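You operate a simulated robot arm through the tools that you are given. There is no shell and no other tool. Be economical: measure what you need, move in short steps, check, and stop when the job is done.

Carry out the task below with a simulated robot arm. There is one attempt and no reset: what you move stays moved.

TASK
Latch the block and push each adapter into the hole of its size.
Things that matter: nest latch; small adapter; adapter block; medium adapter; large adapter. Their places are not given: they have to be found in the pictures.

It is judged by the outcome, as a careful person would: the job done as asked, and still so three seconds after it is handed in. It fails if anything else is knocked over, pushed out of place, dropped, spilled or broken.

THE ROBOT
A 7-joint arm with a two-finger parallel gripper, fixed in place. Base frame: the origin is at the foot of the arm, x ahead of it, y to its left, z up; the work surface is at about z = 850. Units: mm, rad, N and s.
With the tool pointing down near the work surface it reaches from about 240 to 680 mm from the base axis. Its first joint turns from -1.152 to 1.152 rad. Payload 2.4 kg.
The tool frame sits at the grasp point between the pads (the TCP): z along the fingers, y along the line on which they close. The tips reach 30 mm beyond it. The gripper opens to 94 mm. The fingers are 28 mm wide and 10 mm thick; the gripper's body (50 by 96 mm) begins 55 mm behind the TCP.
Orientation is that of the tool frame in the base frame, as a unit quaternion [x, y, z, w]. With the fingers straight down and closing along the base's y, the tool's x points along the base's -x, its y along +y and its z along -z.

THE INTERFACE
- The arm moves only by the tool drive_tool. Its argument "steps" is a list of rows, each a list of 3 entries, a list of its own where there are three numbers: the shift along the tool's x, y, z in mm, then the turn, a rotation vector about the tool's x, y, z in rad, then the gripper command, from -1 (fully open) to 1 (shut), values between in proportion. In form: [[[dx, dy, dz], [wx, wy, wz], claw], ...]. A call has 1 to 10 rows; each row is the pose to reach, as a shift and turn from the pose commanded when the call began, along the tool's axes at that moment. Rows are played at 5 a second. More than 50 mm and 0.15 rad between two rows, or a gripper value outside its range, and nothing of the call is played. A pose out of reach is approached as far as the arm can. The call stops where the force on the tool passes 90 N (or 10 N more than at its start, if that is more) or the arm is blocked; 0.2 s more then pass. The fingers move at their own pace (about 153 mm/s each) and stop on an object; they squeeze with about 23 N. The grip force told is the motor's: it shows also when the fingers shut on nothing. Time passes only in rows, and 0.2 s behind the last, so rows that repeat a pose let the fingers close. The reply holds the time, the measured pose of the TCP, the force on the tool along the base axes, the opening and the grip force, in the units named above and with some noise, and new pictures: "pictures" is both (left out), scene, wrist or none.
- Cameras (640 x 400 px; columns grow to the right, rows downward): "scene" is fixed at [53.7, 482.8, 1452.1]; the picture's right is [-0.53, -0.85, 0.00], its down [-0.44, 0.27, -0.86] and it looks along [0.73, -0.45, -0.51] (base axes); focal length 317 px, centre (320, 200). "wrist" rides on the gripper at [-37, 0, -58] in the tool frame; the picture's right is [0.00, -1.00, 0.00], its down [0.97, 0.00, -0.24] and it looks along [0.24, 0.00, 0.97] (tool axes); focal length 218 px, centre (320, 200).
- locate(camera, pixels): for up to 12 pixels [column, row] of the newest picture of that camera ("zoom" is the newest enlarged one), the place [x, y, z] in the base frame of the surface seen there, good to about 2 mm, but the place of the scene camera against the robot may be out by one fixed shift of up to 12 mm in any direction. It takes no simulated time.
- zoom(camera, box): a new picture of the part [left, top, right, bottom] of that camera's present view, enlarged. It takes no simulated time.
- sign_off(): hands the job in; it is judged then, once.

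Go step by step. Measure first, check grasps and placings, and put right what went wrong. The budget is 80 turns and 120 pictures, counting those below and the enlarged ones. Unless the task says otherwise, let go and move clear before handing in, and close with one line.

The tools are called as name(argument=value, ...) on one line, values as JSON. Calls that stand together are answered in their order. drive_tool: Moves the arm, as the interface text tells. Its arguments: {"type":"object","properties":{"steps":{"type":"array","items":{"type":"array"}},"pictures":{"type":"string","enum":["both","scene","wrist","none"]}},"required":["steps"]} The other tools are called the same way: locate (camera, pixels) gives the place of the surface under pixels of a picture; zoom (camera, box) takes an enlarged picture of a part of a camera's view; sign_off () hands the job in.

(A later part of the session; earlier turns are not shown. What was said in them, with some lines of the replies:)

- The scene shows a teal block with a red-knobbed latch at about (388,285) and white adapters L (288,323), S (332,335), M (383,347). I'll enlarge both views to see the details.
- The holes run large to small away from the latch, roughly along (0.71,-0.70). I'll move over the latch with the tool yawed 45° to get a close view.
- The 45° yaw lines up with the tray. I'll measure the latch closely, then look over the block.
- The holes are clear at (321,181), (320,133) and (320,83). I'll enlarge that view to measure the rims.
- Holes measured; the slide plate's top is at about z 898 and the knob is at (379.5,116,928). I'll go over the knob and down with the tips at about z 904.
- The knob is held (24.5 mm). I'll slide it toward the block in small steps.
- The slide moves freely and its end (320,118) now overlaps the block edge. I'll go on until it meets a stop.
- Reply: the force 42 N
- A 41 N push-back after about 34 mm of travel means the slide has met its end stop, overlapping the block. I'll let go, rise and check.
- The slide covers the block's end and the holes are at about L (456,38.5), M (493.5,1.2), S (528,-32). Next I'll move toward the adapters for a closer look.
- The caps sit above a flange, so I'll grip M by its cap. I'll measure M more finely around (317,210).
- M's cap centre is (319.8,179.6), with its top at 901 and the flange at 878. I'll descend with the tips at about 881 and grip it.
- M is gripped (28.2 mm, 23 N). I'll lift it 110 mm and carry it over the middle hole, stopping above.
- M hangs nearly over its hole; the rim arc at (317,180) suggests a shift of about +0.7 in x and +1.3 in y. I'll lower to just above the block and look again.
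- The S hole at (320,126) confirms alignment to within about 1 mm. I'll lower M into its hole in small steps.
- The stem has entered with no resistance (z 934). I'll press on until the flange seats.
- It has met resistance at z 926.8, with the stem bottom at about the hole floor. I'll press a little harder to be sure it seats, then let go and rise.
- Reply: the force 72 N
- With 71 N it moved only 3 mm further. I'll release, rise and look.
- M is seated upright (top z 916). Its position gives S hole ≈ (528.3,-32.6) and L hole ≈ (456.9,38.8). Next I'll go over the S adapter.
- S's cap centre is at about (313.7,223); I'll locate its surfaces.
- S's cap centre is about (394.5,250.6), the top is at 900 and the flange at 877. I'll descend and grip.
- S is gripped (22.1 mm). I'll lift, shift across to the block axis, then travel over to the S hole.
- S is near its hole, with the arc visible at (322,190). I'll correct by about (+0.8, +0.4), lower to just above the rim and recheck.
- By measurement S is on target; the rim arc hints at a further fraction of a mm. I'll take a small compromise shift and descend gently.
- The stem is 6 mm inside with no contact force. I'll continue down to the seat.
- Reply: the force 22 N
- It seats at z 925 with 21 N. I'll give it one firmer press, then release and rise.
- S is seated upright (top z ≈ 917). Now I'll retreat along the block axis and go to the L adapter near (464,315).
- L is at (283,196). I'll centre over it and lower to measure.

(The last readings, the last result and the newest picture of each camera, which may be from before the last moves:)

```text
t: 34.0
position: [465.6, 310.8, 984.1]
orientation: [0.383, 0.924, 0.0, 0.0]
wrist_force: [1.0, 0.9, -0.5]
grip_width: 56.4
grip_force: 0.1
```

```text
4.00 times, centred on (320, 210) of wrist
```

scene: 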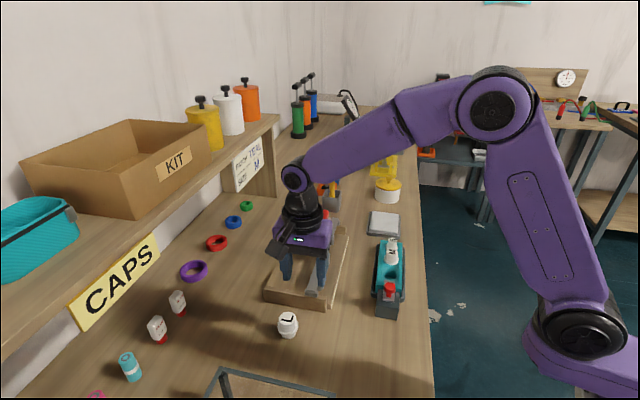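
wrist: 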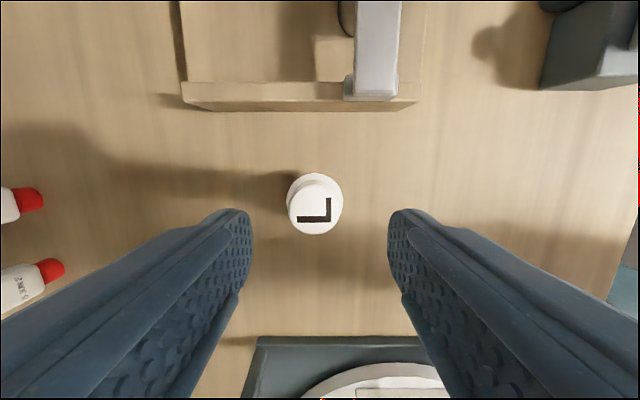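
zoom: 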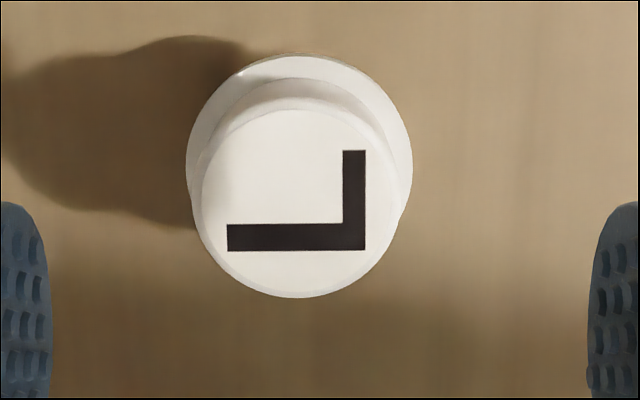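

L's cap centre works out at +4.5 x, +3.8 y. I'll descend and grip.

drive_tool(steps=[[[4.5, 3.8, 20], [0, 0, 0], -0.3], [[4.5, 3.8, 50], [0, 0, 0], -0.3], [[4.5, 3.8, 72], [0, 0, 0], -0.3], [[4.5, 3.8, 72], [0, 0, 0], -0.3], [[4.5, 3.8, 72], [0, 0, 0], 1], [[4.5, 3.8, 72], [0, 0, 0], 1], [[4.5, 3.8, 72], [0, 0, 0], 1]], pictures="wrist")

```text
t: 35.6
position: [463.4, 317.0, 912.1]
orientation: [0.383, 0.924, 0.0, 0.0]
wrist_force: [0.6, -0.4, 0.0]
grip_width: 34.3
grip_force: 22.4
```

wrist: 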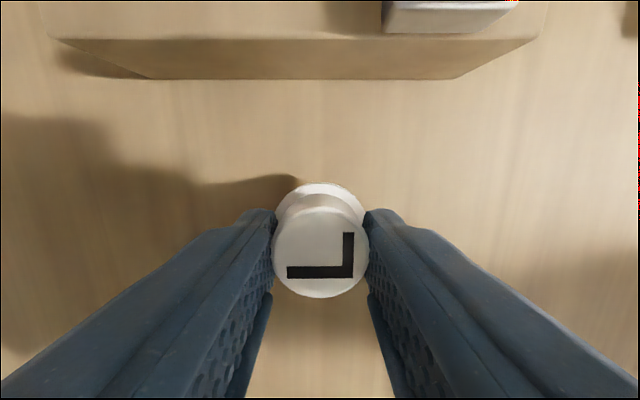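

L is gripped (34.3 mm). I'll lift, go across and then over the large hole.

drive_tool(steps=[[[0, 0, -45], [0, 0, 0], 1], [[0, 0, -90], [0, 0, 0], 1], [[0, -30, -115], [0, 0, 0], 1], [[0, -75, -115], [0, 0, 0], 1], [[0, -120, -115], [0, 0, 0], 1], [[0, -165, -115], [0, 0, 0], 1], [[-30, -201.3, -115], [0, 0, 0], 1], [[-75, -201.3, -115], [0, 0, 0], 1], [[-120, -201.3, -115], [0, 0, 0], 1]], pictures="none")

drive_tool(steps=[[[-40, 0, 0], [0, 0, 0], 1], [[-72.1, 0, 5], [0, 0, 0], 1], [[-72.1, 0, 40], [0, 0, 0], 1], [[-72.1, 0, 68], [0, 0, 0], 1], [[-72.1, 0, 68], [0, 0, 0], 1]], pictures="wrist")

zoom(camera="scene", box=[360, 230, 430, 300])

zoom(camera="wrist", box=[260, 100, 380, 220])

```text
t: 37.6
position: [407.4, 87.2, 1027.9]
orientation: [0.383, 0.924, 0.0, 0.0]
wrist_force: [-0.2, -1.0, -0.6]
grip_width: 34.7
grip_force: 23.2
```

```text
t: 38.8
position: [457.8, 38.2, 959.2]
orientation: [0.383, 0.924, 0.0, 0.0]
wrist_force: [0.5, 0.6, -0.9]
grip_width: 34.4
grip_force: 23.1
```

wrist: 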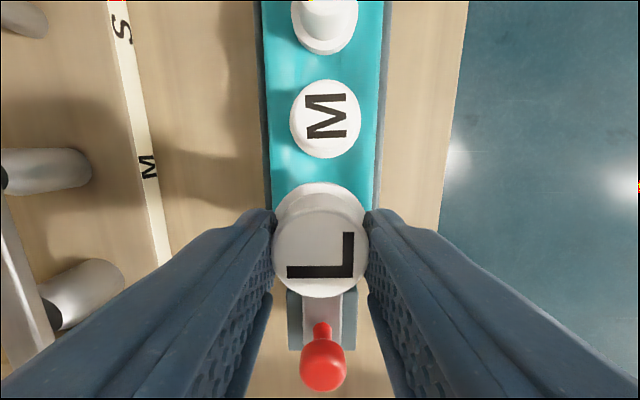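

```text
5.71 times, centred on (395, 265) of scene
```

zoom: 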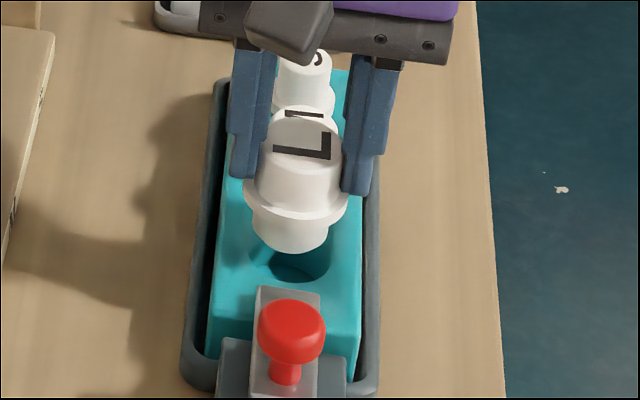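

```text
3.33 times, centred on (320, 160) of wrist
```

zoom: 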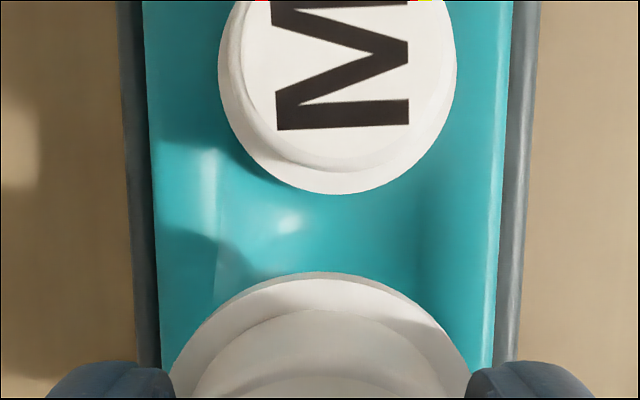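

The L flange hides the rim, and M at (326,116) suggests my aim may be a couple of mm off. I'll back off so the L hole is in plain view and measure it afresh.

drive_tool(steps=[[[0, 0, -45], [0, 0, 0], 1], [[45, 0, -68], [0, 0, 0], 1], [[60, 0, -68], [0, 0, 0], 1], [[60, 0, -68], [0, 0, 0], 1]], pictures="wrist")

zoom(camera="wrist", box=[260, 20, 380, 220])

zoom(camera="scene", box=[360, 220, 430, 300])

```text
refused: row 2 steps farther than a row can; nothing moved
```

```text
2.00 times, centred on (320, 120) of wrist
```

zoom: 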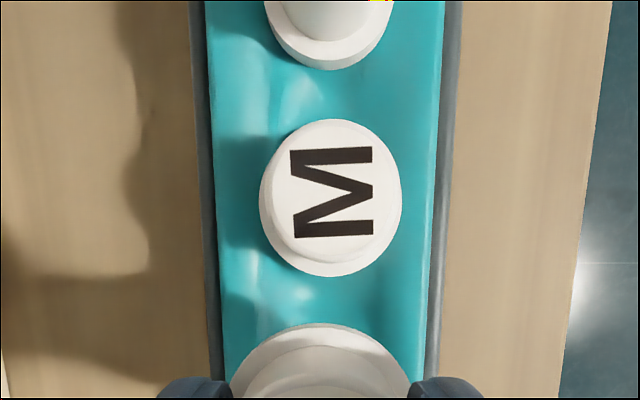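

```text
5.00 times, centred on (395, 260) of scene
```

zoom: 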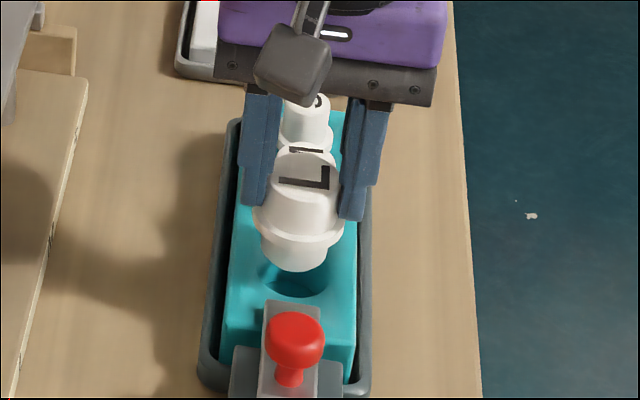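

That move was refused for its step size; I'll repeat it with shorter rows.

drive_tool(steps=[[[0, 0, -40], [0, 0, 0], 1], [[15, 0, -68], [0, 0, 0], 1], [[50, 0, -68], [0, 0, 0], 1], [[65, 0, -68], [0, 0, 0], 1], [[65, 0, -68], [0, 0, 0], 1]], pictures="wrist")

zoom(camera="wrist", box=[260, 20, 380, 220])

locate(camera="zoom", pixels=[[320, 200], [320, 100], [320, 300]])

```text
t: 40.0
position: [411.2, 84.9, 1028.0]
orientation: [0.383, 0.924, 0.0, 0.0]
wrist_force: [1.1, 1.1, -0.3]
grip_width: 34.3
grip_force: 23.1
```

wrist: 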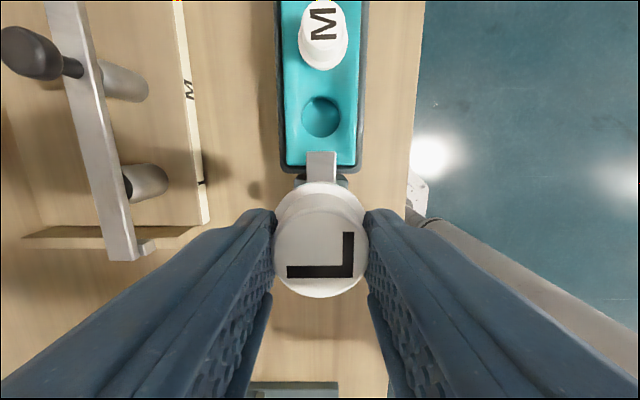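

```text
2.00 times, centred on (320, 120) of wrist
```

zoom: 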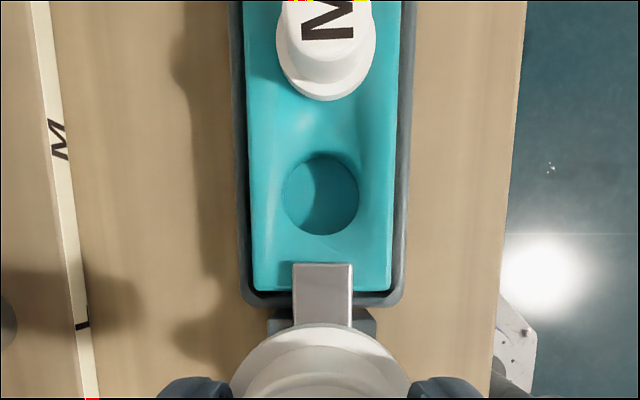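

```text
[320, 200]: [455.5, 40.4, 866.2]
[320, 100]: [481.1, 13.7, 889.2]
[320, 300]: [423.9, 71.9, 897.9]
```

The hole centre at (320,117) works out about 62 mm ahead, so my earlier aim was roughly 2.5 mm too far. I'll return with that correction and stop just above the rim.

drive_tool(steps=[[[-45, -0.6, 0], [0, 0, 0], 1], [[-62.3, -0.6, 10], [0, 0, 0], 1], [[-62.3, -0.6, 45], [0, 0, 0], 1], [[-62.3, -0.6, 72], [0, 0, 0], 1], [[-62.3, -0.6, 72], [0, 0, 0], 1]], pictures="none")

zoom(camera="scene", box=[370, 240, 420, 290])

zoom(camera="wrist", box=[260, 100, 380, 220])

```text
t: 41.2
position: [455.4, 39.6, 955.2]
orientation: [0.382, 0.924, 0.0, 0.0]
wrist_force: [-0.1, -0.9, -0.4]
grip_width: 34.2
grip_force: 23.2
```

```text
8.00 times, centred on (395, 265) of scene
```

zoom: 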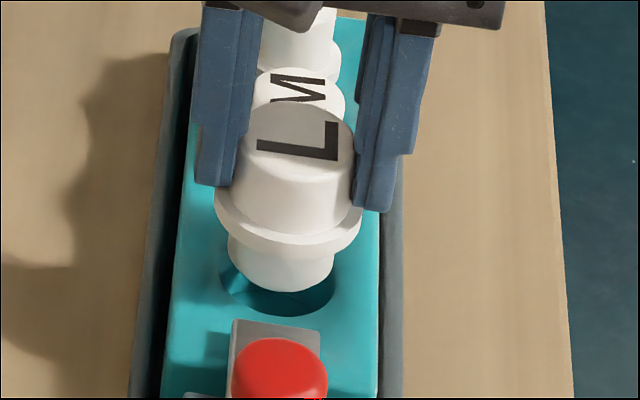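

```text
3.33 times, centred on (320, 160) of wrist
```

zoom: 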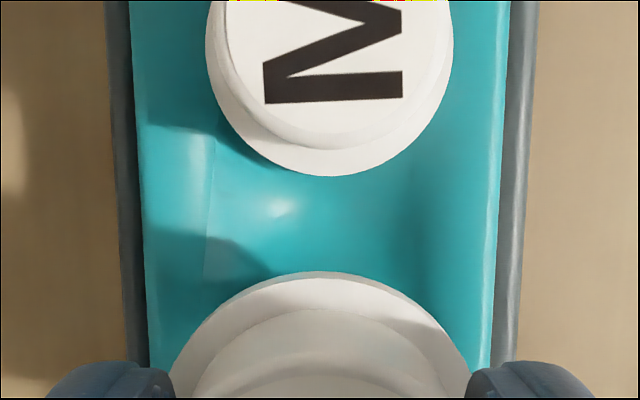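

The wrist view shows L centred across the block, but in the scene the rim front (278,316) seems some way ahead of the stem. I'll locate these points to compare.

zoom(camera="scene", box=[370, 240, 420, 290])

locate(camera="zoom", pixels=[[278, 320], [278, 312], [278, 289], [278, 280], [216, 285], [338, 285], [228, 260], [335, 260], [240, 330], [320, 330]])

```text
8.00 times, centred on (395, 265) of scene
```

zoom: 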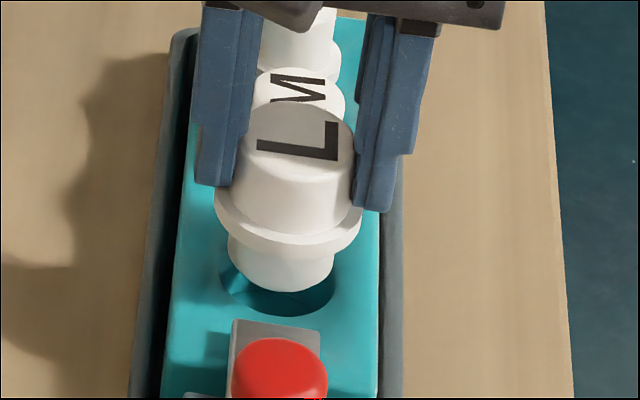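

```text
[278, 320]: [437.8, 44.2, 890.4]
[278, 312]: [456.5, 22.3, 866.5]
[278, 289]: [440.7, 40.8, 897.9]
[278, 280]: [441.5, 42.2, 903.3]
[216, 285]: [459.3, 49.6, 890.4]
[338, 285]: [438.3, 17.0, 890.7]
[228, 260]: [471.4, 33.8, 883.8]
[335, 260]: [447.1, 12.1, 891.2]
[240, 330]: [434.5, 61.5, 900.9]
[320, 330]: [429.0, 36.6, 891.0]
```

The comparison puts the stem about 2 mm too far along the block. I'll shift +1.5 in x and descend gently, watching the force.

drive_tool(steps=[[[1.5, 0.2, 0], [0, 0, 0], 1], [[1.5, 0.2, 3], [0, 0, 0], 1], [[1.5, 0.2, 6], [0, 0, 0], 1], [[1.5, 0.2, 8], [0, 0, 0], 1], [[1.5, 0.2, 10], [0, 0, 0], 1]], pictures="none")

zoom(camera="scene", box=[370, 240, 420, 290])

```text
t: 42.4
position: [455.5, 41.0, 945.6]
orientation: [0.383, 0.924, -0.001, 0.0]
wrist_force: [0.3, -0.9, -0.1]
grip_width: 34.3
grip_force: 23.0
```

```text
8.00 times, centred on (395, 265) of scene
```

zoom: 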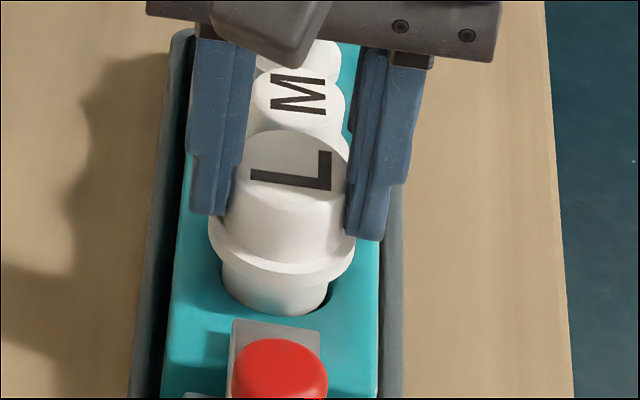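

The stem has entered 5 mm with no force, with a small gap on the right at (328,295). I'll nudge y by -0.5 and go down to the seat.

drive_tool(steps=[[[-0.4, -0.6, 3], [0, 0, 0], 1], [[-0.4, -0.6, 6], [0, 0, 0], 1], [[-0.4, -0.6, 9], [0, 0, 0], 1], [[-0.4, -0.6, 12], [0, 0, 0], 1], [[-0.4, -0.6, 15], [0, 0, 0], 1], [[-0.4, -0.6, 18], [0, 0, 0], 1], [[-0.4, -0.6, 20], [0, 0, 0], 1]], pictures="none")

zoom(camera="scene", box=[370, 240, 420, 290])

```text
t: 44.0
position: [454.7, 39.6, 926.3]
orientation: [0.382, 0.924, 0.0, 0.001]
wrist_force: [-2.4, -0.3, 18.4]
grip_width: 34.3
grip_force: 22.8
```

```text
8.00 times, centred on (395, 265) of scene
```

zoom: 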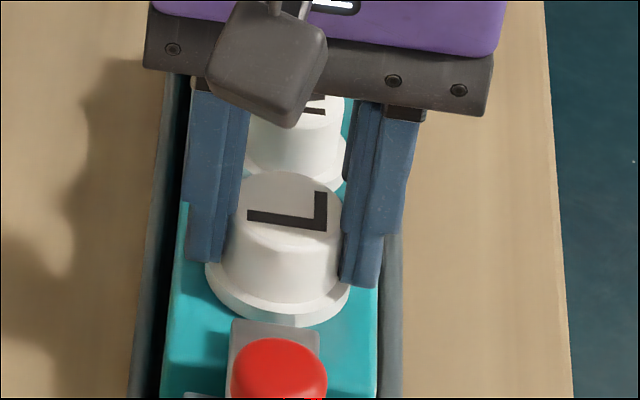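

L is down with its flange on the block and 18 N at z 926. I'll press it firmly once, release, rise and check everything.

drive_tool(steps=[[[0, 0, 2.5], [0, 0, 0], 1], [[0, 0, 4.5], [0, 0, 0], 1], [[0, 0, 0], [0, 0, 0], 1], [[0, 0, -1], [0, 0, 0], 0.2], [[0, 0, -1], [0, 0, 0], -0.1], [[0, 0, -1], [0, 0, 0], -0.2], [[0, 0, -40], [0, 0, 0], -0.2], [[0, 0, -80], [0, 0, 0], -0.3], [[0, 0, -120], [0, 0, 0], -0.3], [[0, 0, -120], [0, 0, 0], -0.3]])

zoom(camera="scene", box=[360, 220, 430, 310])

zoom(camera="wrist", box=[260, 60, 380, 260])

locate(camera="wrist", pixels=[[320, 190], [320, 200], [320, 140], [320, 100]])

```text
t: 46.2
position: [453.7, 39.1, 1046.0]
orientation: [0.382, 0.924, 0.0, 0.0]
wrist_force: [-0.3, -0.6, -0.3]
grip_width: 61.5
grip_force: 0.0
```

scene: 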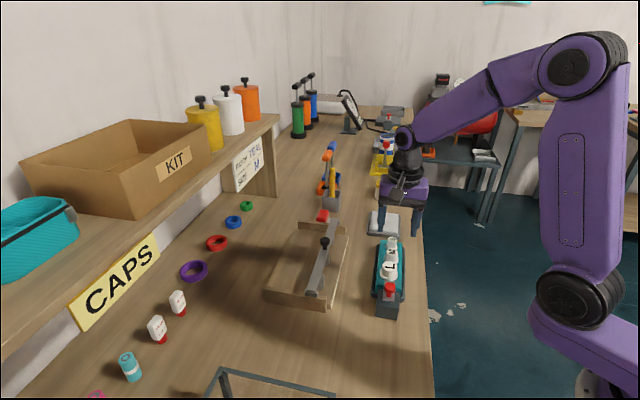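
wrist: 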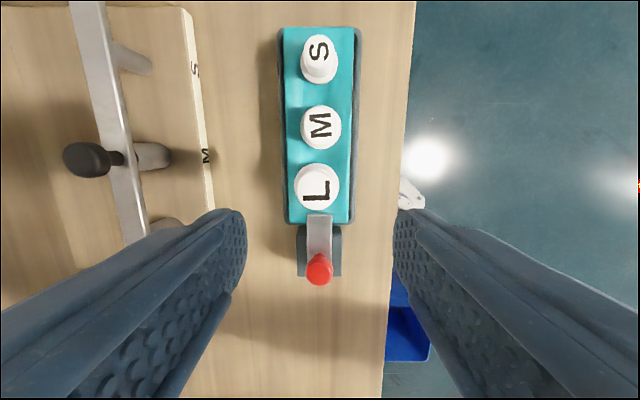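

```text
4.44 times, centred on (395, 265) of scene
```

zoom: 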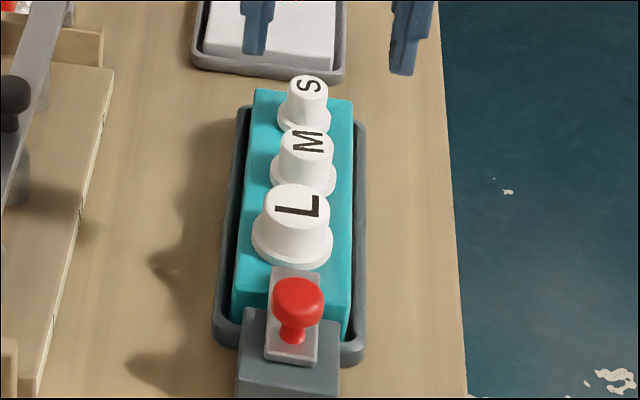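

```text
2.00 times, centred on (320, 160) of wrist
```

zoom: 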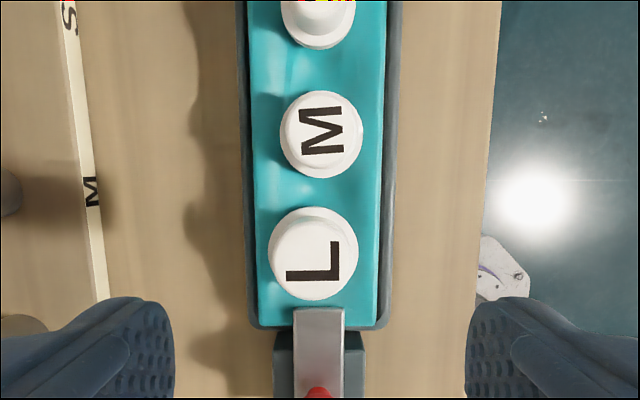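

```text
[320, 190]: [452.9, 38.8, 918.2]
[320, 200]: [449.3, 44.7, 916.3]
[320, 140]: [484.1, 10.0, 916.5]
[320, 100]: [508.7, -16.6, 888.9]
```

All three adapters sit at the same height (about 917) with flanges flat on the block. I'll check that the latch knob stayed fully home, expected near (404,92).

locate(camera="wrist", pixels=[[319, 268], [319, 263], [319, 218], [319, 225], [319, 245]])

zoom(camera="wrist", box=[270, 190, 370, 300])

```text
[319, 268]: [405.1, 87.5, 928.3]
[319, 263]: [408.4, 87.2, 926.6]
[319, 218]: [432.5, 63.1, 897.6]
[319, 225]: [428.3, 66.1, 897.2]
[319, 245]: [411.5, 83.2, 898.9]
```

```text
3.64 times, centred on (320, 245) of wrist
```

zoom: 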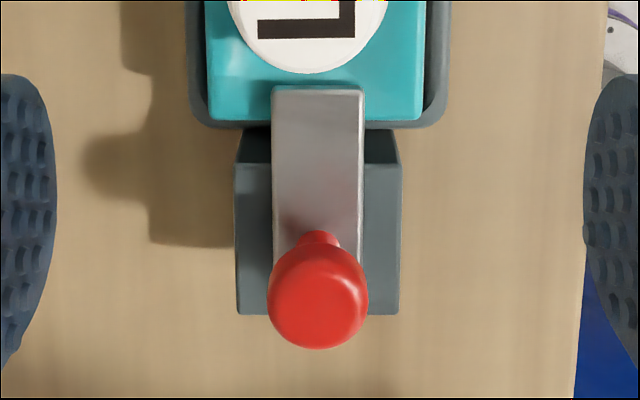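

The knob is at (405,88), at the end of its travel, and the plate overlaps the block. All three adapters are seated and the gripper is clear, so I'll hand the job in.

sign_off()

```text
The job is handed in.
```

The block is latched and the S, M and L adapters are each pushed fully into the hole of their size; nothing else was disturbed in the final pictures.
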